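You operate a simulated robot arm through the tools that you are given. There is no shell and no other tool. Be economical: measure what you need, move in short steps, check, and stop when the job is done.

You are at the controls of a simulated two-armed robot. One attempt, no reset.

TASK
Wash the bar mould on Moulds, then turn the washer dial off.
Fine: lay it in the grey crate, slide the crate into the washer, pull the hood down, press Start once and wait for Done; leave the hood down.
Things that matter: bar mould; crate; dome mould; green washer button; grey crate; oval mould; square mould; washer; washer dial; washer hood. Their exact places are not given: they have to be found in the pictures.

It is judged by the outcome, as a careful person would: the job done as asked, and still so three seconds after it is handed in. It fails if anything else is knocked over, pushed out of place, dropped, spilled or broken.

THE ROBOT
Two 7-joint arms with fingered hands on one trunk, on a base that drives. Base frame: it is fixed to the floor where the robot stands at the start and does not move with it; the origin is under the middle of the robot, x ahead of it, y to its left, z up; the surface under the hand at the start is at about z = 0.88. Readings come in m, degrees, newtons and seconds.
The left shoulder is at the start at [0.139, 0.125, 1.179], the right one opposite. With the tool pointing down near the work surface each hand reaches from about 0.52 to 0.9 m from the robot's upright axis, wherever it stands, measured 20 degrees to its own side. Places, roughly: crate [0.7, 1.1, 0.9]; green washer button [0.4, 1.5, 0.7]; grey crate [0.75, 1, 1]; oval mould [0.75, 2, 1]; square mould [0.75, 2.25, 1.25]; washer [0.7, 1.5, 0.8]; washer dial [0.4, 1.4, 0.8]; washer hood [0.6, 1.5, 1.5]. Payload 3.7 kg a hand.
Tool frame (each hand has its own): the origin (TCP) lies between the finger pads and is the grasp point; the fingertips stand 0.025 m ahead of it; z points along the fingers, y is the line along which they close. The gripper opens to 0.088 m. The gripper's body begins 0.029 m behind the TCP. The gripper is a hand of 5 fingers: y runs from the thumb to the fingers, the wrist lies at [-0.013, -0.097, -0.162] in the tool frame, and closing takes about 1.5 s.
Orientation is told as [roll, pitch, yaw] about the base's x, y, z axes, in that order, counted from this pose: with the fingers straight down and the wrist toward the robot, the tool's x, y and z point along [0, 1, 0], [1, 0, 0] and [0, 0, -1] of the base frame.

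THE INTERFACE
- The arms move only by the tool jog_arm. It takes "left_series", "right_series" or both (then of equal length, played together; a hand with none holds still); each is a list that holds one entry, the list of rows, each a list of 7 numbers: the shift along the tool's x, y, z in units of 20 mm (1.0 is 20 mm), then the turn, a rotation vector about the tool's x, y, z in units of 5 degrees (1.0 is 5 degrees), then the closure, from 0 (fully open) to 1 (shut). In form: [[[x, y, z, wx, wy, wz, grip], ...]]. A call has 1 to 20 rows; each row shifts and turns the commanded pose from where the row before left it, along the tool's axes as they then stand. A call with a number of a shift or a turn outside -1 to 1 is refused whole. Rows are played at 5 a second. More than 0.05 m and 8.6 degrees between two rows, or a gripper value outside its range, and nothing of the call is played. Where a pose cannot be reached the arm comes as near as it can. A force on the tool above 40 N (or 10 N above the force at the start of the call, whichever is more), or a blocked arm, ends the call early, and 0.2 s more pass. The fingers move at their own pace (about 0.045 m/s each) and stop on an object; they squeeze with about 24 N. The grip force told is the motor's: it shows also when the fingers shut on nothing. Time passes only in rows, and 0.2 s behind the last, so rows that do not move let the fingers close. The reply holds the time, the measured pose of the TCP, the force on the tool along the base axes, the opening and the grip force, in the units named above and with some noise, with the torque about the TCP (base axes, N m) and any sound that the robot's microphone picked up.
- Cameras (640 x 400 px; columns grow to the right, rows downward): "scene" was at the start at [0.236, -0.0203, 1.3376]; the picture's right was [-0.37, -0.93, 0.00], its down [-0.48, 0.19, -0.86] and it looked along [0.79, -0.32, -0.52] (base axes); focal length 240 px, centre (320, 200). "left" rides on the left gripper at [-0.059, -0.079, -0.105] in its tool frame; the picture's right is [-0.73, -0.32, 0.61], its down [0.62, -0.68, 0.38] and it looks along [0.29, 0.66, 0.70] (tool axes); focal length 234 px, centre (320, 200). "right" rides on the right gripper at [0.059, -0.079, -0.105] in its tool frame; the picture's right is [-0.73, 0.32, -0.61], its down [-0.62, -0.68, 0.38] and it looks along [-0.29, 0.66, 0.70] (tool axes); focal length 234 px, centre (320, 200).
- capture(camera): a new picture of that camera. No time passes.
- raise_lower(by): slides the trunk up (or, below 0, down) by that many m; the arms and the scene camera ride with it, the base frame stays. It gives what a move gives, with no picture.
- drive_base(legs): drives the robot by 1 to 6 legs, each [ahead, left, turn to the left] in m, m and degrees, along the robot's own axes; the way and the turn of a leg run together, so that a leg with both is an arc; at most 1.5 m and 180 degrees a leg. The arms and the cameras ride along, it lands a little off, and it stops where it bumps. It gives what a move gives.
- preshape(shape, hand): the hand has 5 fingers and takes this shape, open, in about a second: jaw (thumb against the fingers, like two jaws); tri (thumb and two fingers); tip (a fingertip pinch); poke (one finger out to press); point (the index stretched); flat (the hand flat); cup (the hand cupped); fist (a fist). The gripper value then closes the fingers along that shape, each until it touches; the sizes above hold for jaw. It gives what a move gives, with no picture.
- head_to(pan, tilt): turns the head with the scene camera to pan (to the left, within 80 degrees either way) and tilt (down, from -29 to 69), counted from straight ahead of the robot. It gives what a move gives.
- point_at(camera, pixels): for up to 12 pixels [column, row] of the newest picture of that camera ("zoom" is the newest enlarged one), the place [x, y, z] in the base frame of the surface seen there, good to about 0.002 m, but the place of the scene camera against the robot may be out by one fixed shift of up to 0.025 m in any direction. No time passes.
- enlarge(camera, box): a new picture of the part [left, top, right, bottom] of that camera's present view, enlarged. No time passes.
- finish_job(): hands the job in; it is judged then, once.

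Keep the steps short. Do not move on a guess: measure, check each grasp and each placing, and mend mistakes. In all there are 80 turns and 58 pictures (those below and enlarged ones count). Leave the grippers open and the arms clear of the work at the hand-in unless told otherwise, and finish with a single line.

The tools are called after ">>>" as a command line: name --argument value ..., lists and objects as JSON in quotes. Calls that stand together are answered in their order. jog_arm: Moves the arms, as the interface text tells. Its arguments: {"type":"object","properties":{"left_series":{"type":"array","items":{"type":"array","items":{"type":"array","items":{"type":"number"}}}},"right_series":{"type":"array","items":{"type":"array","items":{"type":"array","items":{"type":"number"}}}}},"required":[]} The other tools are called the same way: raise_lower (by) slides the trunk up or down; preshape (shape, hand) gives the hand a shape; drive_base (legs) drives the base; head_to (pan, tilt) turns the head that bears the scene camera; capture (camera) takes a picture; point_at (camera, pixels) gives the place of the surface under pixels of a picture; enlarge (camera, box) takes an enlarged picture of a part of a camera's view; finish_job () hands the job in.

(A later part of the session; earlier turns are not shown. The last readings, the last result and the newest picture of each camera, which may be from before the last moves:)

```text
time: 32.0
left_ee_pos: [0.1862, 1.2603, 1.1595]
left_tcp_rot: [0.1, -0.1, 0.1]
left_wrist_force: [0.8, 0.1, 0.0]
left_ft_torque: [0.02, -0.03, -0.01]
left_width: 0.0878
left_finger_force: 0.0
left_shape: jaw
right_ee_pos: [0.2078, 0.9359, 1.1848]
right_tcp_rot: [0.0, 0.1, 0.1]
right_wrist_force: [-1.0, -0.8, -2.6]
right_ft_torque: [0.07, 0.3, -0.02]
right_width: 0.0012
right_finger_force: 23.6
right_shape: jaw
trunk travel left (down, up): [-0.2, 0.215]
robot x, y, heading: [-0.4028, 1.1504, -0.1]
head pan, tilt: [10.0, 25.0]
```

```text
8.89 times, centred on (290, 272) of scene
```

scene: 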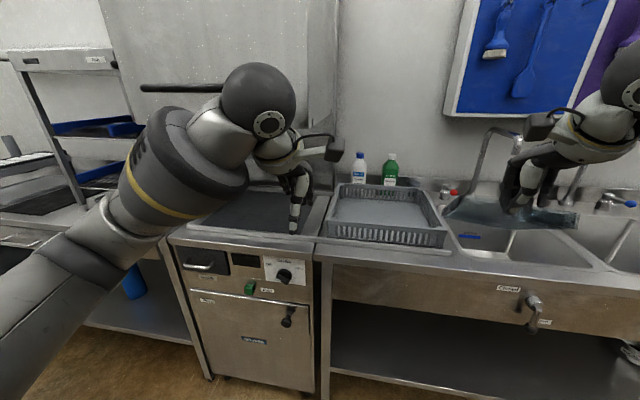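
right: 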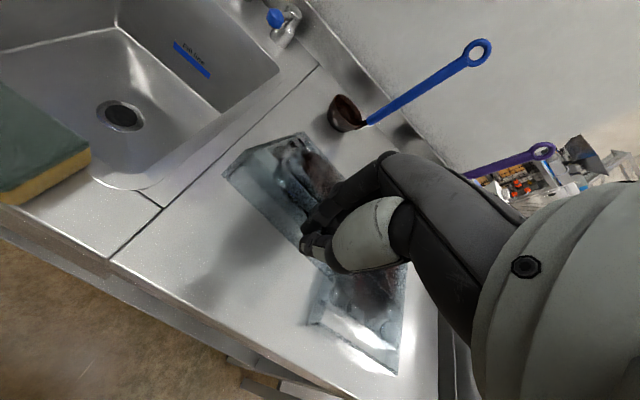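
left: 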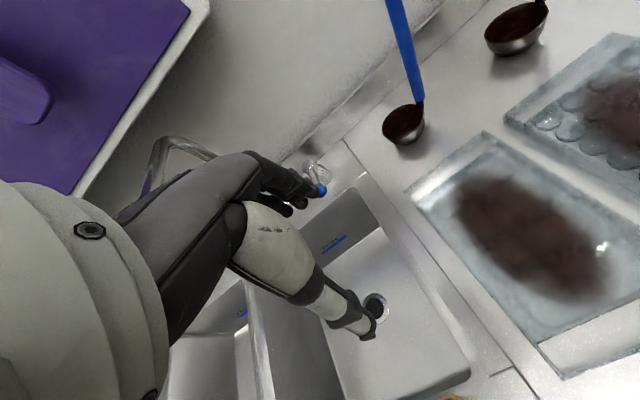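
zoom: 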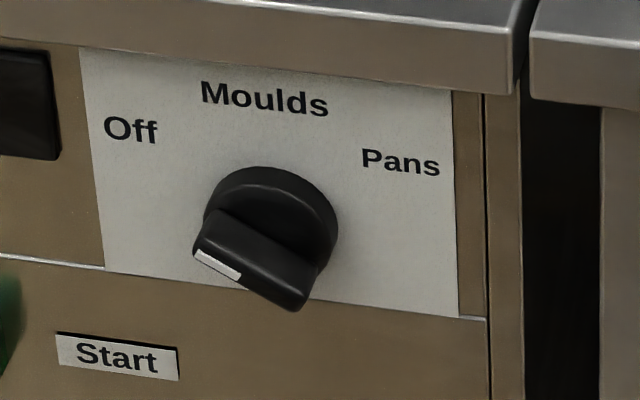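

The fin's white end points up-left: dial is at Off now. So sequence: lay mould, crate in, hood down, dial to Moulds, Start, Done, dial Off.

Crate inside (corrected by −0.01 y, −0.011 z) is about x 0.515–0.827, y 0.917–1.253, floor z 0.888, rim 0.954. Turning the mould 50° left gives room for the thumb. I turn the right hand and move the left hand back and aside.

>>> jog_arm --left_series '[[[0.7, -0.55, 0, 0, 0, 0, 0], [0.7, -0.55, 0, 0, 0, 0, 0], [0.7, -0.55, 0, 0, 0, 0, 0], [0.7, -0.55, 0, 0, 0, 0, 0], [0.7, -0.55, 0, 0, 0, 0, 0], [0.7, -0.55, 0, 0, 0, 0, 0], [0.7, -0.55, 0, 0, 0, 0, 0], [0.7, -0.55, 0, 0, 0, 0, 0], [0.7, -0.55, 0, 0, 0, 0, 0], [0.7, -0.55, 0, 0, 0, 0, 0]]]' --right_series '[[[0, 0, 0, 0, 0, -1, 1], [0, 0, 0, 0, 0, -1, 1], [0, 0, 0, 0, 0, -1, 1], [0, 0, 0, 0, 0, -1, 1], [0, 0, 0, 0, 0, -1, 1], [0, 0, 0, 0, 0, -1, 1], [0, 0, 0, 0, 0, -1, 1], [0, 0, 0, 0, 0, -1, 1], [0, 0, 0, 0, 0, -1, 1], [0, 0, 0, 0, 0, -1, 1]]]'

>>> drive_base --legs '[[0, -0.1, 0], [0.28, 0, 0]]'

>>> head_to --pan 0 --tilt 40

>>> capture --camera "scene"

```text
time: 34.2
left_ee_pos: [0.0738, 1.3982, 1.1609]
left_tcp_rot: [-0.1, 0.0, 0.2]
left_wrist_force: [-0.3, 0.0, -0.7]
left_ft_torque: [-0.02, 0.03, 0.0]
left_width: 0.0878
left_finger_force: 0.0
left_shape: jaw
right_ee_pos: [0.209, 0.9341, 1.1848]
right_tcp_rot: [0.0, 0.1, 37.6]
right_wrist_force: [-0.2, 0.1, -2.1]
right_ft_torque: [-0.09, 0.33, -0.01]
right_width: 0.0013
right_finger_force: 24.3
right_shape: jaw
right hand out of reach, approached as far as the arm can: row 9, 10
trunk travel left (down, up): [-0.2, 0.215]
robot x, y, heading: [-0.4008, 1.1464, -0.1]
head pan, tilt: [10.0, 25.0]
```

```text
time: 37.3
left_ee_pos: [0.3499, 1.2968, 1.1613]
left_tcp_rot: [0.0, -0.1, -0.2]
left_wrist_force: [0.0, -0.8, -0.3]
left_ft_torque: [0.01, 0.02, 0.03]
left_width: 0.0877
left_finger_force: 0.0
left_shape: jaw
right_ee_pos: [0.4831, 0.8333, 1.1847]
right_tcp_rot: [-0.1, 0.1, 37.3]
right_wrist_force: [0.6, -0.4, -2.2]
right_ft_torque: [-0.12, 0.28, -0.02]
right_width: 0.0012
right_finger_force: 23.9
right_shape: jaw
trunk travel left (down, up): [-0.2, 0.215]
robot x, y, heading: [-0.131, 1.0473, -0.1]
head pan, tilt: [10.0, 25.0]
```

```text
time: 38.0
left_ee_pos: [0.3495, 1.2972, 1.1596]
left_tcp_rot: [0.0, 0.1, 0.0]
left_wrist_force: [-0.6, -0.7, 0.7]
left_ft_torque: [-0.01, 0.03, -0.06]
left_width: 0.0875
left_finger_force: 0.1
left_shape: jaw
right_ee_pos: [0.4826, 0.833, 1.1839]
right_tcp_rot: [0.0, -0.1, 37.4]
right_wrist_force: [0.4, 0.8, -2.1]
right_ft_torque: [-0.13, 0.31, 0.01]
right_width: 0.0012
right_finger_force: 24.2
right_shape: jaw
trunk travel left (down, up): [-0.2, 0.215]
robot x, y, heading: [-0.1293, 1.0506, -0.1]
head pan, tilt: [0.0, 40.0]
```

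```text
26 pictures are left
```

scene: 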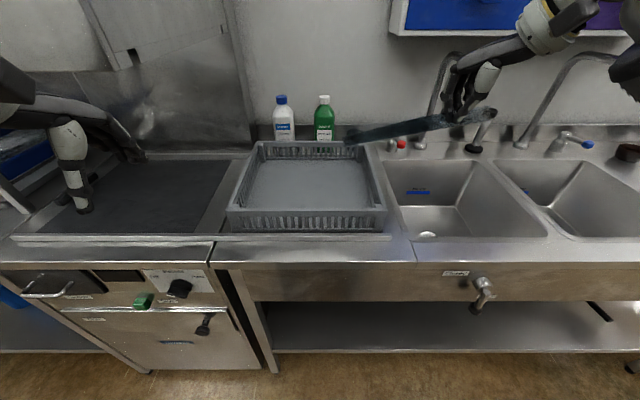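

Yaw stopped at 37.5° from reach. I move the hand over the target spot (0.58, 0.977) at this height, then try the remaining yaw there.

>>> jog_arm --right_series '[[[0.27, 0.84, 0, 0, 0, 0, 1], [0.27, 0.84, 0, 0, 0, 0, 1], [0.27, 0.84, 0, 0, 0, 0, 1], [0.27, 0.84, 0, 0, 0, 0, 1], [0.27, 0.84, 0, 0, 0, 0, 1], [0.27, 0.84, 0, 0, 0, 0, 1], [0.27, 0.84, 0, 0, 0, 0, 1], [0.27, 0.84, 0, 0, 0, 0, 1], [0.27, 0.84, 0, 0, 0, 0, 1], [0.27, 0.84, 0, 0, 0, 0, 1], [0, 0, 0, 0, 0, -0.8, 1], [0, 0, 0, 0, 0, -0.8, 1], [0, 0, 0, 0, 0, -0.8, 1]]]'

>>> capture --camera "scene"

```text
time: 40.9
left_ee_pos: [0.3501, 1.2985, 1.1613]
left_tcp_rot: [0.0, 0.1, -0.1]
left_wrist_force: [-0.1, -0.6, -0.5]
left_ft_torque: [-0.01, -0.03, 0.0]
left_width: 0.0877
left_finger_force: 0.1
left_shape: jaw
right_ee_pos: [0.5829, 0.9781, 1.1866]
right_tcp_rot: [0.0, -0.1, 41.3]
right_wrist_force: [0.1, -0.8, -2.9]
right_ft_torque: [-0.12, 0.28, -0.05]
right_width: 0.0011
right_finger_force: 24.2
right_shape: jaw
right hand out of reach, approached as far as the arm can: row 12, 13
trunk travel left (down, up): [-0.2, 0.215]
robot x, y, heading: [-0.1265, 1.0502, -0.1]
head pan, tilt: [0.0, 40.0]
```

```text
25 pictures are left
```

scene: 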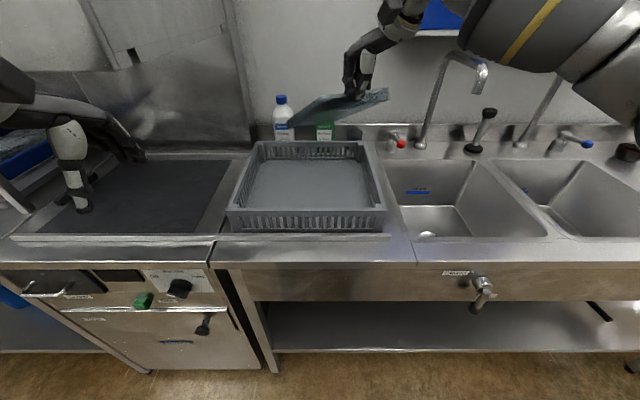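

Yaw is 41°. Torque hints the mould may lie at another angle in the grip; I measure it.

>>> enlarge --camera "scene" --box '[260, 60, 420, 160]'

>>> point_at --camera "zoom" --pixels '[[115, 247], [215, 145], [515, 115], [500, 160], [300, 180], [200, 215], [400, 160], [350, 200], [250, 150], [60, 265], [455, 130], [160, 235]]'

```text
4.00 times, centred on (340, 110) of scene
```

zoom: 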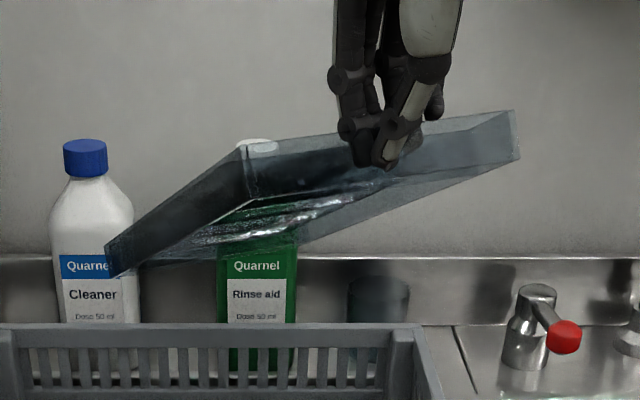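

```text
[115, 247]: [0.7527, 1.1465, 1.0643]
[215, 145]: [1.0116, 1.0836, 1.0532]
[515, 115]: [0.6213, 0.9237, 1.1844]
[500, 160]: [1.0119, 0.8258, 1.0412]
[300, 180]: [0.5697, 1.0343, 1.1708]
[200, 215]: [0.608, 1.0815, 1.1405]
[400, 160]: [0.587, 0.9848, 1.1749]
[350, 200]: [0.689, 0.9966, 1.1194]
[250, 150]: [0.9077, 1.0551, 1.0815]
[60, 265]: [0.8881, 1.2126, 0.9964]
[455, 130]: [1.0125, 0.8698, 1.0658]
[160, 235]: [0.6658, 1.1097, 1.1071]
```

The mould sags ~26° and points at ~27° yaw. Pointing it to forward-right instead (mould yaw ≈ −45…−50°) suits the wrist better. I retreat 120 mm from the wall, rotate hand back to about yaw 0, then drive left 0.2.

>>> jog_arm --right_series '[[[0.79, -0.91, 0, 0, 0, 0, 1], [0.79, -0.91, 0, 0, 0, 0, 1], [0.79, -0.91, 0, 0, 0, 0, 1], [0.79, -0.91, 0, 0, 0, 0, 1], [0.79, -0.91, 0, 0, 0, 0, 1], [0, 0, 0, 0, 0, 0.95, 1], [0, 0, 0, 0, 0, 0.95, 1], [0, 0, 0, 0, 0, 0.95, 1], [0, 0, 0, 0, 0, 0.95, 1], [0, 0, 0, 0, 0, 0.95, 1], [0, 0, 0, 0, 0, 0.95, 1], [0, 0, 0, 0, 0, 0.95, 1], [0, 0, 0, 0, 0, 0.95, 1]]]'

>>> drive_base --legs '[[0, 0.2, 0]]'

>>> jog_arm --right_series '[[[0, 0, 0, 0, 0, 0.95, 1], [0, 0, 0, 0, 0, 0.95, 1], [0, 0, 0, 0, 0, 0.95, 1], [0, 0, 0, 0, 0, 0.95, 1], [0, 0, 0, 0, 0, 0.95, 1], [0, 0, 0, 0, 0, 0.95, 1], [0, 0, 0, 0, 0, 0.95, 1]]]'

>>> capture --camera "scene"

```text
time: 43.6
left_ee_pos: [0.3505, 1.2975, 1.1612]
left_tcp_rot: [0.0, 0.0, -0.1]
left_wrist_force: [0.1, 0.1, 0.0]
left_ft_torque: [-0.02, 0.01, -0.01]
left_width: 0.0876
left_finger_force: 0.0
left_shape: jaw
right_ee_pos: [0.4631, 0.9768, 1.1852]
right_tcp_rot: [0.0, 0.0, 3.3]
right_wrist_force: [0.5, 0.3, -2.2]
right_ft_torque: [0.08, 0.27, 0.03]
right_width: 0.0011
right_finger_force: 23.8
right_shape: jaw
trunk travel left (down, up): [-0.2, 0.215]
robot x, y, heading: [-0.1266, 1.0547, -0.0]
head pan, tilt: [0.0, 40.0]
```

```text
time: 46.0
left_ee_pos: [0.3514, 1.4958, 1.1595]
left_tcp_rot: [0.1, 0.0, -0.4]
left_wrist_force: [-0.5, -0.4, 0.2]
left_ft_torque: [0.02, 0.02, 0.0]
left_width: 0.088
left_finger_force: 0.1
left_shape: jaw
right_ee_pos: [0.4648, 1.1747, 1.1846]
right_tcp_rot: [0.1, 0.0, 3.1]
right_wrist_force: [-0.4, -0.2, -2.6]
right_ft_torque: [0.08, 0.35, 0.03]
right_width: 0.0007
right_finger_force: 24.3
right_shape: jaw
trunk travel left (down, up): [-0.2, 0.215]
robot x, y, heading: [-0.1259, 1.2495, -0.4]
head pan, tilt: [0.0, 40.0]
```

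```text
time: 47.6
left_ee_pos: [0.3515, 1.4954, 1.1611]
left_tcp_rot: [-0.1, 0.0, -0.3]
left_wrist_force: [0.1, -0.2, 0.0]
left_ft_torque: [0.01, 0.02, -0.01]
left_width: 0.0874
left_finger_force: 0.1
left_shape: jaw
right_ee_pos: [0.4628, 1.1755, 1.1843]
right_tcp_rot: [0.1, 0.0, -30.2]
right_wrist_force: [0.3, 0.3, -1.7]
right_ft_torque: [0.23, 0.19, 0.01]
right_width: 0.0012
right_finger_force: 23.9
right_shape: jaw
trunk travel left (down, up): [-0.2, 0.215]
robot x, y, heading: [-0.1261, 1.2515, -0.2]
head pan, tilt: [0.0, 40.0]
```

```text
23 pictures are left
```

scene: 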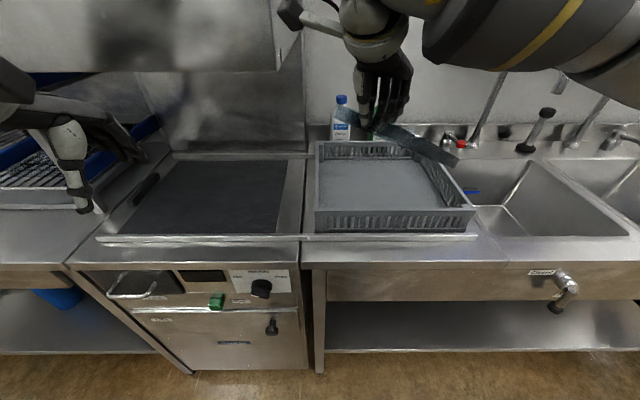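

Hand at −30°, mould ≈ −50°. I move over the crate, near-end centre to (0.583, 1.19), and lower to z 1.12.

>>> jog_arm --right_series '[[[0.73, 0.96, 0, 0, 0, 0, 1], [0.73, 0.96, 0, 0, 0, 0, 1], [0.73, 0.96, 0, 0, 0, 0, 1], [0.73, 0.96, 0, 0, 0, 0, 1], [0.73, 0.96, 0, 0, 0, 0, 1], [0, 0, 0.8, 0, 0, 0, 1], [0, 0, 0.8, 0, 0, 0, 1], [0, 0, 0.8, 0, 0, 0, 1], [0, 0, 0.8, 0, 0, 0, 1]]]'

>>> enlarge --camera "scene" --box '[290, 100, 490, 250]'

```text
time: 49.6
left_ee_pos: [0.3523, 1.4912, 1.1616]
left_tcp_rot: [0.2, 0.0, -0.3]
left_wrist_force: [0.2, 0.2, -0.8]
left_ft_torque: [-0.02, -0.01, 0.0]
left_width: 0.0879
left_finger_force: 0.1
left_shape: jaw
right_ee_pos: [0.5832, 1.1871, 1.1205]
right_tcp_rot: [0.1, 0.0, -30.2]
right_wrist_force: [-2.4, -18.4, 2.6]
right_ft_torque: [2.97, 0.07, 1.24]
right_width: 0.001
right_finger_force: 23.9
right_shape: jaw
trunk travel left (down, up): [-0.2, 0.215]
robot x, y, heading: [-0.1236, 1.2546, -0.3]
head pan, tilt: [0.0, 40.0]
```

```text
2.67 times, centred on (390, 175) of scene
```

zoom: 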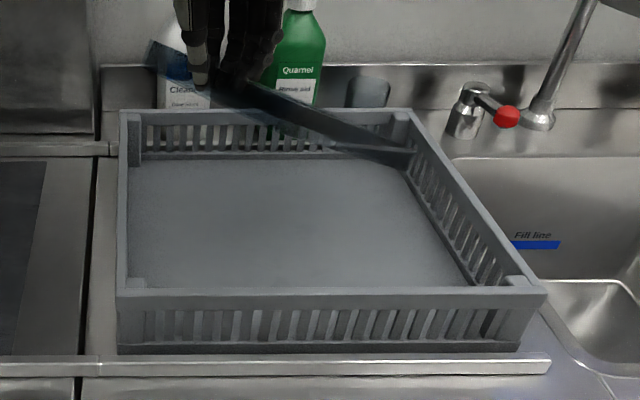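

A −18 N side force with contact ~0.16 m above the TCP: the wrist touches the hood's side. I shift 30 mm right (−y) and re-read.

>>> jog_arm --right_series '[[[-0.65, 0.38, 0, 0, 0, 0, 1], [-0.65, 0.38, 0, 0, 0, 0, 1], [0, 0, 0, 0, 0, 0, 1]]]'

>>> head_to --pan 0 --tilt 15

>>> capture --camera "scene"

```text
time: 50.4
left_ee_pos: [0.3528, 1.4947, 1.1605]
left_tcp_rot: [0.0, 0.1, -0.4]
left_wrist_force: [0.4, -1.1, 0.3]
left_ft_torque: [0.03, -0.01, -0.02]
left_width: 0.0878
left_finger_force: 0.1
left_shape: jaw
right_ee_pos: [0.5834, 1.1604, 1.1205]
right_tcp_rot: [0.1, 0.1, -30.1]
right_wrist_force: [-1.0, 0.3, -2.7]
right_ft_torque: [0.24, 0.18, -0.03]
right_width: 0.001
right_finger_force: 23.9
right_shape: jaw
trunk travel left (down, up): [-0.2, 0.215]
robot x, y, heading: [-0.1234, 1.2498, -0.1]
head pan, tilt: [0.0, 40.0]
```

```text
time: 51.3
left_ee_pos: [0.3518, 1.4953, 1.1612]
left_tcp_rot: [0.0, -0.1, -0.3]
left_wrist_force: [-0.3, -0.6, -0.1]
left_ft_torque: [-0.02, 0.0, -0.03]
left_width: 0.0877
left_finger_force: 0.2
left_shape: jaw
right_ee_pos: [0.5836, 1.1596, 1.1207]
right_tcp_rot: [-0.1, 0.1, -30.3]
right_wrist_force: [0.2, 0.1, -2.1]
right_ft_torque: [0.22, 0.2, 0.01]
right_width: 0.001
right_finger_force: 23.9
right_shape: jaw
trunk travel left (down, up): [-0.2, 0.215]
robot x, y, heading: [-0.1258, 1.2491, -0.1]
head pan, tilt: [0.0, 15.0]
```

```text
21 pictures are left
```

scene: 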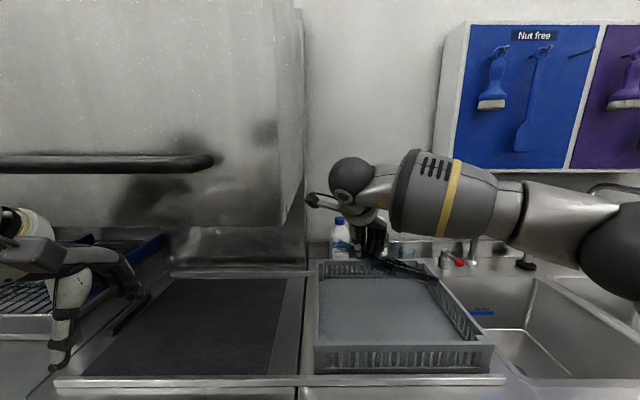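

Free now. Hood bottom corner near (288,222); I measure it and mould points.

>>> point_at --camera "scene" --pixels '[[285, 222], [270, 222], [150, 222], [305, 180], [210, 163], [10, 163], [310, 200], [385, 262], [430, 275], [320, 265], [435, 265], [495, 350]]'

>>> enlarge --camera "scene" --box '[300, 200, 500, 380]'

```text
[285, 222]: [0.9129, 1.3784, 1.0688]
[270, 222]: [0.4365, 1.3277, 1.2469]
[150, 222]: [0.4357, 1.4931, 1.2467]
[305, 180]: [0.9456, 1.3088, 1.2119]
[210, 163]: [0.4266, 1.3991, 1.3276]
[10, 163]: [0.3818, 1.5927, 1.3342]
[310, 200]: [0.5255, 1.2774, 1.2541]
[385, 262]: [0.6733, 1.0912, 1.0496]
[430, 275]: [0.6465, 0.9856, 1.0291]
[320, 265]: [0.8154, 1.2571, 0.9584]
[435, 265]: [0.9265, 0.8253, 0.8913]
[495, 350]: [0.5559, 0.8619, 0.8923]
```

```text
2.22 times, centred on (400, 290) of scene
```

zoom: 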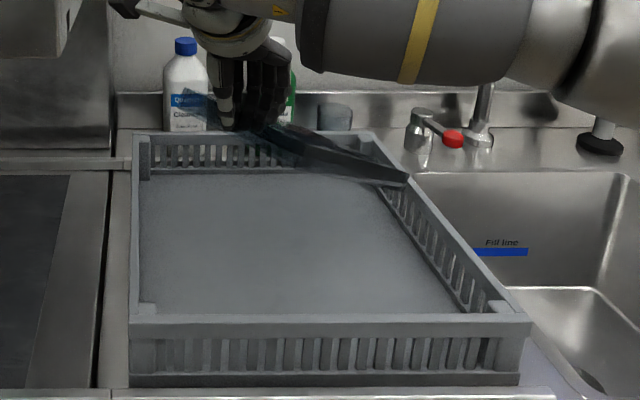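

>>> point_at --camera "zoom" --pixels '[[403, 181], [400, 176], [385, 170], [370, 182], [340, 178], [310, 165], [330, 150], [290, 130], [270, 140], [240, 130], [225, 125], [300, 150]]'

```text
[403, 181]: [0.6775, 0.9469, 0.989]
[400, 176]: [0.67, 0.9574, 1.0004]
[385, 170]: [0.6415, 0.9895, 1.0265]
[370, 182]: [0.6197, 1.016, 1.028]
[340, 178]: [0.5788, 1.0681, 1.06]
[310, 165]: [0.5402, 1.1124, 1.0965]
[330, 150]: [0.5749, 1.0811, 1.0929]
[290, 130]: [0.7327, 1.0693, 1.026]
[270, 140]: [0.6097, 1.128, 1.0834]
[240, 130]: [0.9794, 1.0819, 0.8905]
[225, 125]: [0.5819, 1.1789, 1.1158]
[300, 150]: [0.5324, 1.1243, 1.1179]
```

Mould points at −50°, slope 27°, far corner at y ≈ 0.937 (corrected). I lower 75 mm into the crate, then shift 22 mm left under the hood's bottom.

>>> jog_arm --right_series '[[[0, 0, 0.75, 0, 0, 0, 1], [0, 0, 0.75, 0, 0, 0, 1], [0, 0, 0.75, 0, 0, 0, 1], [0, 0, 0.75, 0, 0, 0, 1], [0, 0, 0.75, 0, 0, 0, 1], [0.48, -0.28, 0, 0, 0, 0, 1], [0.48, -0.28, 0, 0, 0, 0, 1], [0, 0, 0, 0, 0, 0, 1]]]'

>>> enlarge --camera "scene" --box '[300, 200, 500, 380]'

>>> point_at --camera "zoom" --pixels '[[400, 212], [395, 205], [380, 200], [350, 200], [330, 195], [300, 185], [270, 170], [420, 215], [250, 160], [360, 215], [340, 215], [380, 215]]'

```text
time: 53.1
left_ee_pos: [0.3513, 1.4942, 1.1609]
left_tcp_rot: [-0.1, -0.1, -0.3]
left_wrist_force: [-1.1, 0.0, 0.0]
left_ft_torque: [0.01, 0.01, -0.03]
left_width: 0.0877
left_finger_force: 0.1
left_shape: jaw
right_ee_pos: [0.5832, 1.1824, 1.0461]
right_tcp_rot: [0.0, 0.0, -30.1]
right_wrist_force: [0.6, -0.8, -2.5]
right_ft_torque: [0.24, 0.16, -0.03]
right_width: 0.0012
right_finger_force: 24.1
right_shape: jaw
trunk travel left (down, up): [-0.2, 0.215]
robot x, y, heading: [-0.1259, 1.2502, -0.3]
head pan, tilt: [0.0, 15.0]
```

```text
2.22 times, centred on (400, 290) of scene
```

zoom: 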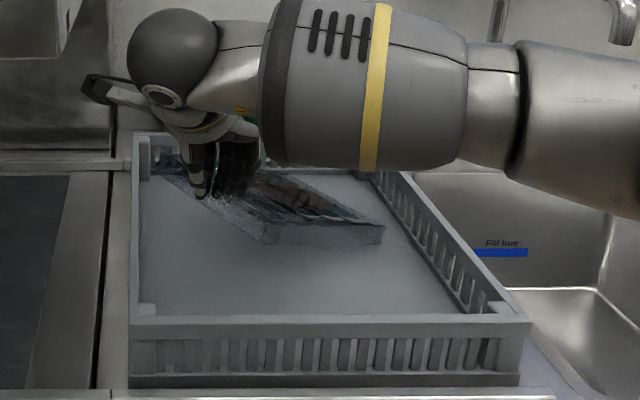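

```text
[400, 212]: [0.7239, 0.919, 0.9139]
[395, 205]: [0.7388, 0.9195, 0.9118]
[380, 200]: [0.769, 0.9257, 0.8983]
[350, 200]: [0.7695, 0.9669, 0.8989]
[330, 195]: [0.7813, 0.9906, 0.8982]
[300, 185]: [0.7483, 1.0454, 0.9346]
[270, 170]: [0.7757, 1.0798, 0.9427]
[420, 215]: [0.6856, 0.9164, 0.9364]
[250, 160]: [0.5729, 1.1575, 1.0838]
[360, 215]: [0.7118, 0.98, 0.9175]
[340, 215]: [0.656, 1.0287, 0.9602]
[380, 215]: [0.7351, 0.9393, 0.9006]
```

The mould is inside the crate. I lower 60 mm; the far end will touch and the mould pivot.

>>> jog_arm --right_series '[[[0, 0, 0.5, 0, 0, 0, 1], [0, 0, 0.5, 0, 0, 0, 1], [0, 0, 0.5, 0, 0, 0, 1], [0, 0, 0.5, 0, 0, 0, 1], [0, 0, 0.5, 0, 0, 0, 1], [0, 0, 0.5, 0, 0, 0, 1], [0, 0, 0, 0, 0, 0, 1]]]'

```text
time: 54.7
left_ee_pos: [0.3521, 1.4944, 1.1612]
left_tcp_rot: [0.0, 0.0, -0.3]
left_wrist_force: [0.4, -0.1, 0.2]
left_ft_torque: [0.0, 0.02, -0.02]
left_width: 0.0879
left_finger_force: 0.1
left_shape: jaw
right_ee_pos: [0.5838, 1.182, 0.9856]
right_tcp_rot: [0.0, 0.0, -30.1]
right_wrist_force: [-0.3, 0.0, -1.1]
right_ft_torque: [0.01, -0.02, 0.04]
right_width: 0.0012
right_finger_force: 23.7
right_shape: jaw
trunk travel left (down, up): [-0.2, 0.215]
robot x, y, heading: [-0.1259, 1.2474, -0.3]
head pan, tilt: [0.0, 15.0]
```

Far end rests on the floor (torque gone). I lower 50 mm more.

>>> jog_arm --right_series '[[[0, 0, 0.5, 0, 0, 0, 1], [0, 0, 0.5, 0, 0, 0, 1], [0, 0, 0.5, 0, 0, 0, 1], [0, 0, 0.5, 0, 0, 0, 1], [0, 0, 0.5, 0, 0, 0, 1], [0, 0, 0, 0, 0, 0, 1]]]'

>>> enlarge --camera "scene" --box '[300, 200, 500, 380]'

```text
time: 56.1
left_ee_pos: [0.3516, 1.4944, 1.1612]
left_tcp_rot: [-0.1, 0.0, -0.2]
left_wrist_force: [0.1, 0.0, 0.4]
left_ft_torque: [0.02, 0.0, 0.0]
left_width: 0.0876
left_finger_force: 0.1
left_shape: jaw
right_ee_pos: [0.584, 1.1816, 0.9348]
right_tcp_rot: [0.0, 0.0, -30.2]
right_wrist_force: [0.2, -0.7, -0.2]
right_ft_torque: [-0.01, -0.09, 0.05]
right_width: 0.0011
right_finger_force: 24.4
right_shape: jaw
trunk travel left (down, up): [-0.2, 0.215]
robot x, y, heading: [-0.1247, 1.246, -0.1]
head pan, tilt: [0.0, 15.0]
```

```text
2.22 times, centred on (400, 290) of scene
```

zoom: 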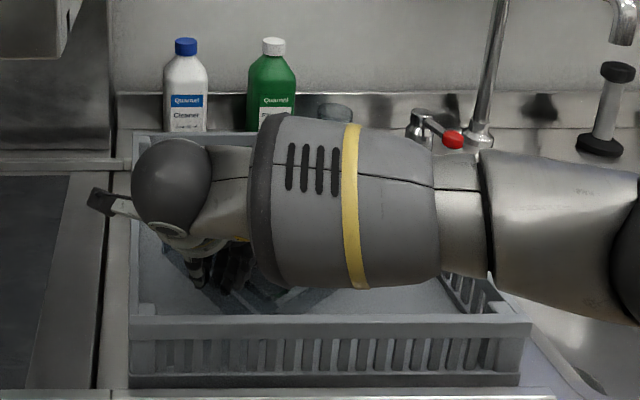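

Nearly down. I lower 18 mm more in small steps.

>>> jog_arm --right_series '[[[0, 0, 0.3, 0, 0, 0, 1], [0, 0, 0.3, 0, 0, 0, 1], [0, 0, 0.2, 0, 0, 0, 1], [0, 0, 0, 0, 0, 0, 1]]]'

```text
time: 57.1
left_ee_pos: [0.3517, 1.4939, 1.1609]
left_tcp_rot: [0.0, 0.0, -0.4]
left_wrist_force: [0.3, 0.3, 0.9]
left_ft_torque: [-0.01, 0.0, -0.03]
left_width: 0.0876
left_finger_force: 0.1
left_shape: jaw
right_ee_pos: [0.5834, 1.1806, 0.9184]
right_tcp_rot: [0.1, 0.0, -30.2]
right_wrist_force: [1.8, 0.9, 1.7]
right_ft_torque: [-0.05, -0.13, 0.07]
right_width: 0.0012
right_finger_force: 24.0
right_shape: jaw
trunk travel left (down, up): [-0.2, 0.215]
robot x, y, heading: [-0.1214, 1.2491, -0.4]
head pan, tilt: [0.0, 15.0]
```

Contact with the floor is felt (+1.7 N). I open slightly and lift straight 100 mm.

>>> jog_arm --right_series '[[[0, 0, 0, 0, 0, 0, 0.82], [0, 0, 0, 0, 0, 0, 0.82], [0, 0, 0, 0, 0, 0, 0.82], [0, 0, -0.3, 0, 0, 0, 0.82], [0, 0, -0.5, 0, 0, 0, 0.82], [0, 0, -0.8, 0, 0, 0, 0.82], [0, 0, -0.8, 0, 0, 0, 0.82], [0, 0, -0.8, 0, 0, 0, 0.82], [0, 0, -0.8, 0, 0, 0, 0.82], [0, 0, -0.8, 0, 0, 0, 0.82]]]'

>>> capture --camera "right"

```text
time: 59.3
left_ee_pos: [0.3518, 1.4952, 1.1616]
left_tcp_rot: [0.0, 0.0, -0.2]
left_wrist_force: [-0.8, 0.3, 0.5]
left_ft_torque: [-0.01, 0.05, 0.02]
left_width: 0.0875
left_finger_force: 0.0
left_shape: jaw
right_ee_pos: [0.5829, 1.182, 1.0151]
right_tcp_rot: [-0.1, 0.0, -30.2]
right_wrist_force: [1.8, -0.7, 0.2]
right_ft_torque: [0.02, -0.03, 0.01]
right_width: 0.0159
right_finger_force: 0.1
right_shape: jaw
trunk travel left (down, up): [-0.2, 0.215]
robot x, y, heading: [-0.1268, 1.2496, -0.3]
head pan, tilt: [0.0, 15.0]
```

```text
17 pictures are left
```

right: 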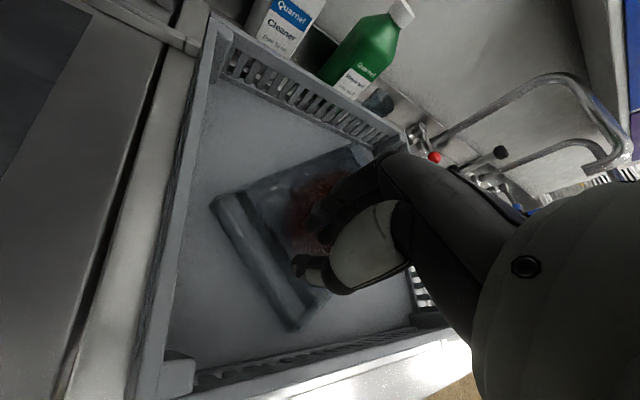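

The mould lies flat in the crate. Now I measure the washer bay mat and front lip for the crate's travel, and bring the right hand out: shift right, up, turn yaw to about +10°.

>>> point_at --camera "scene" --pixels '[[150, 285], [280, 282], [92, 371], [266, 373], [300, 300], [175, 274], [65, 382], [290, 378], [315, 340], [490, 378], [140, 350], [300, 274]]'

>>> jog_arm --right_series '[[[-0.87, 0.5, 0, 0, 0, 0, 0.9], [-0.87, 0.5, 0, 0, 0, 0, 0.9], [-0.87, 0.5, -0.4, 0, 0, 0, 0.9], [0, 0, -0.9, 0, 0, -1, 1], [0, 0, -0.9, 0, 0, -1, 1], [0, 0, -0.9, 0, 0, -1, 1], [0, 0, -0.9, 0, 0, -1, 1], [0, 0, 0, 0, 0, -1, 1], [0, 0, 0, 0, 0, -1, 1], [0, 0, 0, 0, 0, -1, 1], [0, 0, 0, 0, 0, -1, 1]]]'

>>> drive_base --legs '[[0, -0.15, 0]]'

```text
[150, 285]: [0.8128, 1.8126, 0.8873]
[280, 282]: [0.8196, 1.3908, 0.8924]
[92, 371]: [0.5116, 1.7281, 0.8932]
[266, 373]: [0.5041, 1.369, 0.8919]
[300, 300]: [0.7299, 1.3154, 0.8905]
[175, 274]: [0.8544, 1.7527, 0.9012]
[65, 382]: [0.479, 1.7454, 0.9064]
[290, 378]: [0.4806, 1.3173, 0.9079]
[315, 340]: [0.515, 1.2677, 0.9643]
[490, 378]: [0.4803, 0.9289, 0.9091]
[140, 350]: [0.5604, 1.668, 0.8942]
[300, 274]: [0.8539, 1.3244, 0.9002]
```

```text
time: 61.7
left_ee_pos: [0.3514, 1.4939, 1.1604]
left_tcp_rot: [0.0, 0.1, -0.3]
left_wrist_force: [-0.5, 0.4, -0.8]
left_ft_torque: [0.01, 0.03, -0.02]
left_width: 0.0877
left_finger_force: 0.1
left_shape: jaw
right_ee_pos: [0.5829, 1.121, 1.0953]
right_tcp_rot: [0.1, 0.0, 9.9]
right_wrist_force: [0.0, 0.2, 0.9]
right_ft_torque: [-0.02, 0.0, 0.03]
right_width: 0.0001
right_finger_force: 24.1
right_shape: jaw
trunk travel left (down, up): [-0.2, 0.215]
robot x, y, heading: [-0.1263, 1.2493, -0.3]
head pan, tilt: [0.0, 15.0]
```

```text
time: 63.7
left_ee_pos: [0.3509, 1.3445, 1.1608]
left_tcp_rot: [0.0, 0.0, -0.1]
left_wrist_force: [-0.1, 0.8, -1.3]
left_ft_torque: [0.01, 0.04, -0.02]
left_width: 0.0879
left_finger_force: 0.1
left_shape: jaw
right_ee_pos: [0.5822, 0.973, 1.0957]
right_tcp_rot: [0.0, 0.0, 10.0]
right_wrist_force: [0.2, -0.4, 0.4]
right_ft_torque: [0.0, 0.02, 0.01]
right_width: 0.0
right_finger_force: 24.2
right_shape: jaw
trunk travel left (down, up): [-0.2, 0.215]
robot x, y, heading: [-0.1215, 1.0989, 0.1]
head pan, tilt: [0.0, 15.0]
```

Rails at x 0.48/0.854 guide the crate; the mat spans y 1.37–1.73 in scene readings, so the crate must move ≈ 0.455 m left. I bring the closed right hand to the crate's right side (0.67, 0.85) and part-way down.

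>>> jog_arm --right_series '[[[-0.975, 0.47, 0, 0, 0, 0, 1], [-0.975, 0.47, 0, 0, 0, 0, 1], [-0.975, 0.47, 0, 0, 0, 0, 1], [-0.975, 0.47, 0, 0, 0, 0, 1], [-0.975, 0.47, 0, 0, 0, 0, 1], [-0.975, 0.47, 0, 0, 0, 0, 1], [-0.975, 0.47, 0, 0, 0, 0, 1], [0, 0, 0.9, 0, 0, 0, 1], [0, 0, 0.9, 0, 0, 0, 1], [0, 0, 0.9, 0, 0, 0, 1], [0, 0, 0.9, 0, 0, 0, 1], [0, 0, 0.9, 0, 0, 0, 1]]]'

>>> head_to --pan 0 --tilt 30

>>> capture --camera "scene"

```text
time: 66.3
left_ee_pos: [0.3511, 1.3461, 1.1599]
left_tcp_rot: [0.0, 0.0, -0.1]
left_wrist_force: [-0.3, -0.6, 0.1]
left_ft_torque: [0.01, 0.0, 0.01]
left_width: 0.0873
left_finger_force: 0.0
left_shape: jaw
right_ee_pos: [0.6708, 0.8498, 1.0061]
right_tcp_rot: [-0.1, 0.1, 10.0]
right_wrist_force: [0.2, 0.7, 0.3]
right_ft_torque: [0.03, -0.01, 0.01]
right_width: 0.0002
right_finger_force: 24.2
right_shape: jaw
trunk travel left (down, up): [-0.2, 0.215]
robot x, y, heading: [-0.125, 1.0968, -0.2]
head pan, tilt: [0.0, 15.0]
```

```text
time: 67.1
left_ee_pos: [0.3511, 1.3443, 1.1593]
left_tcp_rot: [0.1, -0.1, -0.2]
left_wrist_force: [-0.1, 0.2, -0.7]
left_ft_torque: [0.0, -0.02, 0.0]
left_width: 0.0875
left_finger_force: 0.0
left_shape: jaw
right_ee_pos: [0.6707, 0.8497, 1.0065]
right_tcp_rot: [0.0, -0.1, 10.0]
right_wrist_force: [-0.2, 0.7, 0.9]
right_ft_torque: [0.0, 0.02, 0.0]
right_width: 0.0
right_finger_force: 24.0
right_shape: jaw
trunk travel left (down, up): [-0.2, 0.215]
robot x, y, heading: [-0.124, 1.1018, -0.1]
head pan, tilt: [0.0, 30.0]
```

```text
16 pictures are left
```

scene: 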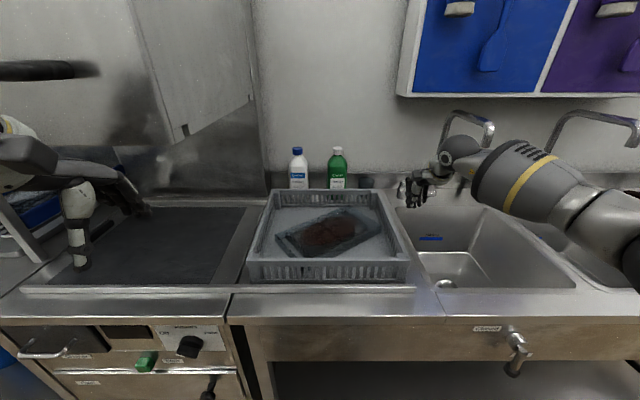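

The faucet spout tip (492,135) is near the wrist; I check distances before lowering.

>>> point_at --camera "scene" --pixels '[[493, 142], [475, 117], [458, 145], [500, 165], [430, 190], [418, 200], [400, 215], [412, 265], [390, 190], [410, 180]]'

```text
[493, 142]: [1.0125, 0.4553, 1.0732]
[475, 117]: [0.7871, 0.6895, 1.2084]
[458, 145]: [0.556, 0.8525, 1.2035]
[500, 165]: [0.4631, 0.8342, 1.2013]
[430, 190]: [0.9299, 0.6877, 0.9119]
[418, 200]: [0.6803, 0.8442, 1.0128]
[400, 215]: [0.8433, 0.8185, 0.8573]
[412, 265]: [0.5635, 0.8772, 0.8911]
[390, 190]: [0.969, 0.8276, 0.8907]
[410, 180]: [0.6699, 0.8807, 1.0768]
```

Clear. I lower to z ≈ 0.93 beside the crate, then push left slowly 60 mm to feel contact.

>>> jog_arm --right_series '[[[0, 0, 0.76, 0, 0, 0, 1], [0, 0, 0.76, 0, 0, 0, 1], [0, 0, 0.76, 0, 0, 0, 1], [0, 0, 0.76, 0, 0, 0, 1], [0, 0, 0.76, 0, 0, 0, 1], [0.5, -0.09, 0, 0, 0, 0, 1], [0.5, -0.09, 0, 0, 0, 0, 1], [0.5, -0.09, 0, 0, 0, 0, 1], [0.5, -0.09, 0, 0, 0, 0, 1], [0.5, -0.09, 0, 0, 0, 0, 1], [0.5, -0.09, 0, 0, 0, 0, 1]]]'

>>> point_at --camera "scene" --pixels '[[384, 192], [404, 270]]'

```text
time: 69.5
left_ee_pos: [0.3497, 1.3451, 1.1609]
left_tcp_rot: [0.0, 0.0, -0.2]
left_wrist_force: [-0.4, 0.3, 0.3]
left_ft_torque: [-0.01, -0.01, 0.03]
left_width: 0.0876
left_finger_force: 0.0
left_shape: jaw
right_ee_pos: [0.6501, 0.9082, 0.9294]
right_tcp_rot: [0.1, 0.1, 10.0]
right_wrist_force: [0.6, -2.4, 1.2]
right_ft_torque: [0.07, 0.01, -0.01]
right_width: 0.0002
right_finger_force: 24.6
right_shape: jaw
trunk travel left (down, up): [-0.2, 0.215]
robot x, y, heading: [-0.1292, 1.1024, -0.4]
head pan, tilt: [0.0, 30.0]
```

```text
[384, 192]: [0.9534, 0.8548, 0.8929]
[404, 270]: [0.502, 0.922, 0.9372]
```

Contact begun (−2.4 N). I continue pushing left 180 mm (with correct sign on the y part), then look.

>>> jog_arm --right_series '[[[0.9, 0.2, 0, 0, 0, 0, 1], [0.9, 0.2, 0, 0, 0, 0, 1], [0.9, 0.2, 0, 0, 0, 0, 1], [0.9, 0.2, 0, 0, 0, 0, 1], [0.9, 0.2, 0, 0, 0, 0, 1], [0.9, 0.2, 0, 0, 0, 0, 1], [0.9, 0.2, 0, 0, 0, 0, 1], [0.9, 0.2, 0, 0, 0, 0, 1], [0.9, 0.2, 0, 0, 0, 0, 1], [0.9, 0.2, 0, 0, 0, 0, 1]]]'

>>> capture --camera "scene"

```text
time: 71.7
left_ee_pos: [0.3498, 1.3457, 1.1601]
left_tcp_rot: [0.0, 0.0, 0.0]
left_wrist_force: [0.0, 1.0, -0.4]
left_ft_torque: [0.0, -0.01, 0.02]
left_width: 0.0875
left_finger_force: 0.0
left_shape: jaw
right_ee_pos: [0.6595, 1.094, 0.9298]
right_tcp_rot: [0.0, 0.0, 10.2]
right_wrist_force: [0.1, -0.3, 0.4]
right_ft_torque: [0.05, 0.01, -0.01]
right_width: 0.0002
right_finger_force: 24.3
right_shape: jaw
trunk travel left (down, up): [-0.2, 0.215]
robot x, y, heading: [-0.123, 1.1018, -0.4]
head pan, tilt: [0.0, 30.0]
```

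```text
15 pictures are left
```

scene: 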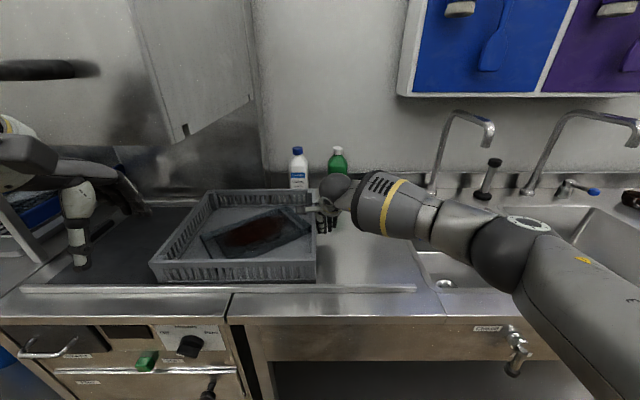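

The crate slides well. I measure its sides now.

>>> point_at --camera "scene" --pixels '[[314, 268], [156, 270], [240, 268], [305, 195], [215, 193]]'

```text
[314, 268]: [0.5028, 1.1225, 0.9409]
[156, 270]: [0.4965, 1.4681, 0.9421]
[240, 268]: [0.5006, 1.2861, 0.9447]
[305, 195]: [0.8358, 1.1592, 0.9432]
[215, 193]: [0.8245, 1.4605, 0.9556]
```

Needs +0.25 m more. I push on while moving the left hand 0.1 m left out of the way.

>>> jog_arm --left_series '[[[0.72, 0, 0, 0, 0, 0, 0], [0.72, 0, 0, 0, 0, 0, 0], [0.72, 0, 0, 0, 0, 0, 0], [0.72, 0, 0, 0, 0, 0, 0], [0.72, 0, 0, 0, 0, 0, 0], [0.72, 0, 0, 0, 0, 0, 0], [0.72, 0, 0, 0, 0, 0, 0], [0, 0, 0, 0, 0, 0, 0], [0, 0, 0, 0, 0, 0, 0], [0, 0, 0, 0, 0, 0, 0], [0, 0, 0, 0, 0, 0, 0], [0, 0, 0, 0, 0, 0, 0], [0, 0, 0, 0, 0, 0, 0], [0, 0, 0, 0, 0, 0, 0]]]' --right_series '[[[0.88, 0.155, 0, 0, 0, 0, 1], [0.88, 0.155, 0, 0, 0, 0, 1], [0.88, 0.155, 0, 0, 0, 0, 1], [0.88, 0.155, 0, 0, 0, 0, 1], [0.88, 0.155, 0, 0, 0, 0, 1], [0.88, 0.155, 0, 0, 0, 0, 1], [0.88, 0.155, 0, 0, 0, 0, 1], [0.88, 0.155, 0, 0, 0, 0, 1], [0.88, 0.155, 0, 0, 0, 0, 1], [0.88, 0.155, 0, 0, 0, 0, 1], [0.88, 0.155, 0, 0, 0, 0, 1], [0.88, 0.155, 0, 0, 0, 0, 1], [0.88, 0.155, 0, 0, 0, 0, 1], [0.7, 0.12, 0, 0, 0, 0, 1]]]'

>>> head_to --pan 20 --tilt 30

>>> capture --camera "scene"

```text
time: 74.7
left_ee_pos: [0.3527, 1.4464, 1.1622]
left_tcp_rot: [0.0, -0.1, -0.2]
left_wrist_force: [0.1, 0.1, 0.3]
left_ft_torque: [-0.01, -0.01, 0.0]
left_width: 0.0876
left_finger_force: 0.1
left_shape: jaw
right_ee_pos: [0.6585, 1.2536, 0.9285]
right_tcp_rot: [0.0, 0.0, 10.0]
right_wrist_force: [-0.5, 0.1, -0.1]
right_ft_torque: [-0.01, -0.01, -0.03]
right_width: 0.0
right_finger_force: 23.5
right_shape: jaw
right hand out of reach, approached as far as the arm can: row 10, 11, 12, 13, 14
trunk travel left (down, up): [-0.2, 0.215]
robot x, y, heading: [-0.1278, 1.0983, -0.1]
head pan, tilt: [0.0, 30.0]
```

```text
time: 75.5
left_ee_pos: [0.3535, 1.4464, 1.1613]
left_tcp_rot: [0.1, 0.0, -0.1]
left_wrist_force: [-0.3, 1.2, 0.3]
left_ft_torque: [0.01, 0.01, -0.02]
left_width: 0.0878
left_finger_force: 0.0
left_shape: jaw
right_ee_pos: [0.6567, 1.2516, 0.9295]
right_tcp_rot: [-0.1, 0.0, 10.0]
right_wrist_force: [-0.4, -0.1, 0.5]
right_ft_torque: [0.02, 0.03, 0.01]
right_width: 0.0
right_finger_force: 23.4
right_shape: jaw
trunk travel left (down, up): [-0.2, 0.215]
robot x, y, heading: [-0.1259, 1.0996, -0.2]
head pan, tilt: [20.0, 30.0]
```

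```text
14 pictures are left
```

scene: 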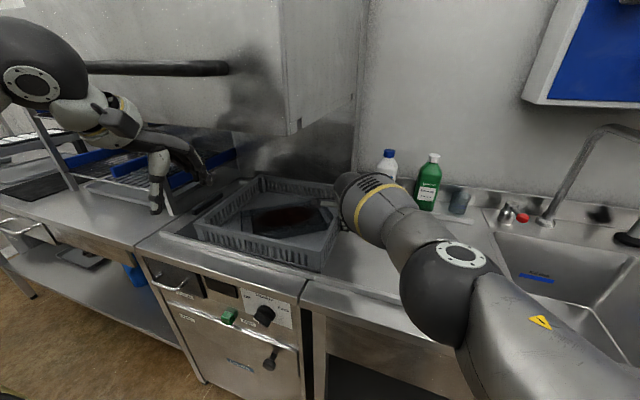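

The arm is at its reach; 92 mm remain. I drive the base left 0.09 m to finish the push, then measure.

>>> drive_base --legs '[[0, 0.09, 0]]'

>>> enlarge --camera "scene" --box '[100, 130, 420, 330]'

```text
time: 77.0
left_ee_pos: [0.3533, 1.5367, 1.1611]
left_tcp_rot: [0.0, 0.0, -0.2]
left_wrist_force: [-0.2, 0.5, 0.5]
left_ft_torque: [0.04, 0.0, 0.02]
left_width: 0.0876
left_finger_force: 0.0
left_shape: jaw
right_ee_pos: [0.6565, 1.343, 0.929]
right_tcp_rot: [0.1, 0.0, 10.1]
right_wrist_force: [-0.9, 0.4, -1.0]
right_ft_torque: [-0.01, 0.02, -0.01]
right_width: 0.0
right_finger_force: 23.7
right_shape: jaw
trunk travel left (down, up): [-0.2, 0.215]
robot x, y, heading: [-0.1265, 1.1893, -0.0]
head pan, tilt: [20.0, 30.0]
```

```text
2.00 times, centred on (260, 230) of scene
```

zoom: 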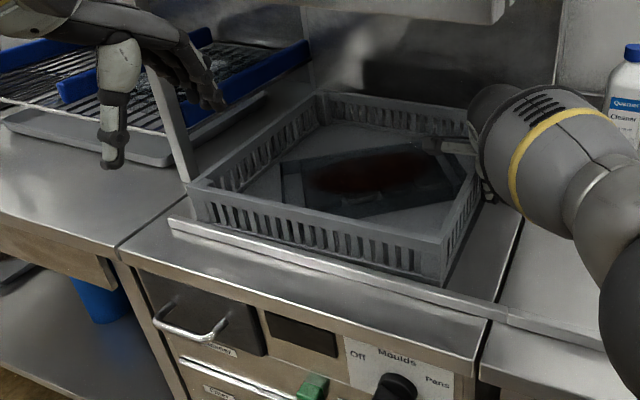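

>>> point_at --camera "zoom" --pixels '[[437, 255], [192, 190], [320, 222], [175, 225], [500, 315], [480, 190], [490, 10], [470, 300], [325, 100], [398, 385], [312, 385], [302, 335]]'

```text
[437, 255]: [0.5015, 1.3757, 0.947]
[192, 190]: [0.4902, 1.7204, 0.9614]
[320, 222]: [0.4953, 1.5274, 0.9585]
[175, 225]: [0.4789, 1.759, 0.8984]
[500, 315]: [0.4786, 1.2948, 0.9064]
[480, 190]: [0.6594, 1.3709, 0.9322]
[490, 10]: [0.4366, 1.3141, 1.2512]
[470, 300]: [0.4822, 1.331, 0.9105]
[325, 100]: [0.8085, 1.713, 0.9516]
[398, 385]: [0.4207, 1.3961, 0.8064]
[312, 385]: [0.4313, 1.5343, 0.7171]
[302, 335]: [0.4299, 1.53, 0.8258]
```

The crate sits right on the mat (y 1.37–1.72). I retract the right hand: right, up, back; then base back 0.15 m.

>>> jog_arm --right_series '[[[-0.9, -0.155, 0, 0, 0, 0, 1], [-0.9, -0.155, 0, 0, 0, 0, 1], [-0.9, -0.155, 0, 0, 0, 0, 1], [-0.9, -0.155, 0, 0, 0, 0, 1], [-0.9, -0.155, 0, 0, 0, 0, 1], [-0.9, -0.155, 0, 0, 0, 0, 1], [-0.9, -0.155, 0, 0, 0, 0, 1], [0, 0, -0.9, 0, 0, 0, 1], [0, 0, -0.9, 0, 0, 0, 1], [0, 0, -0.9, 0, 0, 0, 1], [0, 0, -0.9, 0, 0, 0, 1], [0.1, -0.7, 0, 0, 0, 0, 1], [0.1, -0.7, 0, 0, 0, 0, 1], [0.1, -0.7, 0, 0, 0, 0, 1], [0.1, -0.7, 0, 0, 0, 0, 1], [0.1, -0.7, 0, 0, 0, 0, 1], [0.1, -0.7, 0, 0, 0, 0, 1]]]'

>>> drive_base --legs '[[-0.15, 0, 0]]'

>>> jog_arm --left_series '[[[0, -0.3, -0.9, 0, 0, 0, 0], [0, -0.3, -0.9, 0, 0, 0, 0], [0, 0, -0.9, 0, 0, 0, 0], [0, 0, -0.9, 0, 0, 0, 0], [0, 0, -0.9, 0, 0, 0, 0], [0, 0, -0.9, 0, 0, 0, 0], [0, 0, -0.9, 0, 0, 0, 0], [0, 0, -0.9, 0, 0, 0, 0], [0, 0, -0.9, 0, 0, 0, 0], [0, 0, -0.9, 0, 0, 0, 0], [0, 0, -0.9, 0, 0, 0, 0], [0, 0, -0.9, 0, 0, 0, 0], [0, 0, -0.9, 0, 0, 0, 0]]]'

>>> head_to --pan 35 --tilt 10

>>> capture --camera "scene"

```text
time: 80.5
left_ee_pos: [0.3531, 1.5376, 1.1619]
left_tcp_rot: [0.1, 0.0, -0.2]
left_wrist_force: [0.3, 0.6, 0.1]
left_ft_torque: [0.02, 0.01, -0.01]
left_width: 0.0878
left_finger_force: 0.1
left_shape: jaw
right_ee_pos: [0.5725, 1.2132, 1.0008]
right_tcp_rot: [0.1, -0.2, 9.9]
right_wrist_force: [0.9, -0.3, 0.1]
right_ft_torque: [0.0, 0.0, -0.01]
right_width: 0.0001
right_finger_force: 24.1
right_shape: jaw
trunk travel left (down, up): [-0.2, 0.215]
robot x, y, heading: [-0.1293, 1.1882, -0.3]
head pan, tilt: [20.0, 30.0]
```

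```text
time: 81.9
left_ee_pos: [0.2068, 1.5373, 1.1617]
left_tcp_rot: [0.0, 0.0, -0.2]
left_wrist_force: [-0.1, -0.6, 0.1]
left_ft_torque: [0.02, -0.02, 0.02]
left_width: 0.0875
left_finger_force: 0.0
left_shape: jaw
right_ee_pos: [0.4274, 1.2134, 1.0014]
right_tcp_rot: [0.2, 0.0, 10.0]
right_wrist_force: [-0.2, 1.5, -0.5]
right_ft_torque: [0.0, 0.01, 0.02]
right_width: 0.0002
right_finger_force: 24.1
right_shape: jaw
trunk travel left (down, up): [-0.2, 0.215]
robot x, y, heading: [-0.2691, 1.1919, -0.3]
head pan, tilt: [20.0, 30.0]
```

```text
time: 84.7
left_ee_pos: [0.193, 1.5361, 1.3964]
left_tcp_rot: [0.0, 0.0, -0.2]
left_wrist_force: [-0.1, -0.5, 0.2]
left_ft_torque: [0.0, 0.02, -0.02]
left_width: 0.0878
left_finger_force: 0.0
left_shape: jaw
right_ee_pos: [0.4278, 1.2133, 1.0009]
right_tcp_rot: [0.1, 0.0, 10.2]
right_wrist_force: [0.8, 0.3, 0.2]
right_ft_torque: [0.0, -0.01, -0.01]
right_width: 0.0
right_finger_force: 24.0
right_shape: jaw
trunk travel left (down, up): [-0.2, 0.215]
robot x, y, heading: [-0.2722, 1.1926, -0.1]
head pan, tilt: [20.0, 30.0]
```

```text
time: 85.5
left_ee_pos: [0.1926, 1.5349, 1.3956]
left_tcp_rot: [0.0, 0.0, -0.2]
left_wrist_force: [-0.4, -0.8, -1.2]
left_ft_torque: [-0.02, -0.03, 0.03]
left_width: 0.0877
left_finger_force: 0.0
left_shape: jaw
right_ee_pos: [0.4278, 1.2127, 1.0007]
right_tcp_rot: [0.1, 0.0, 10.0]
right_wrist_force: [0.6, 0.1, 0.9]
right_ft_torque: [-0.01, 0.03, 0.0]
right_width: 0.0
right_finger_force: 24.4
right_shape: jaw
trunk travel left (down, up): [-0.2, 0.215]
robot x, y, heading: [-0.2727, 1.1901, -0.0]
head pan, tilt: [35.0, 10.0]
```

```text
12 pictures are left
```

scene: 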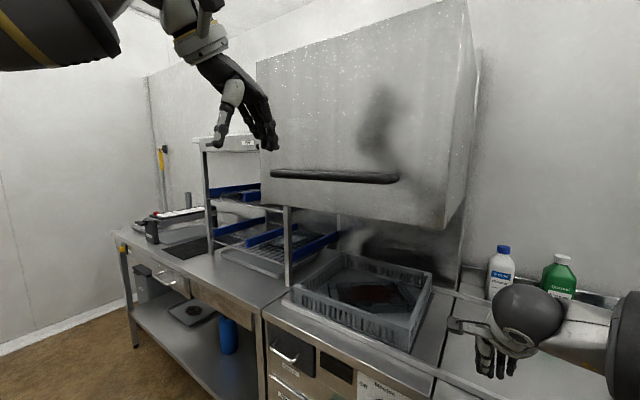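

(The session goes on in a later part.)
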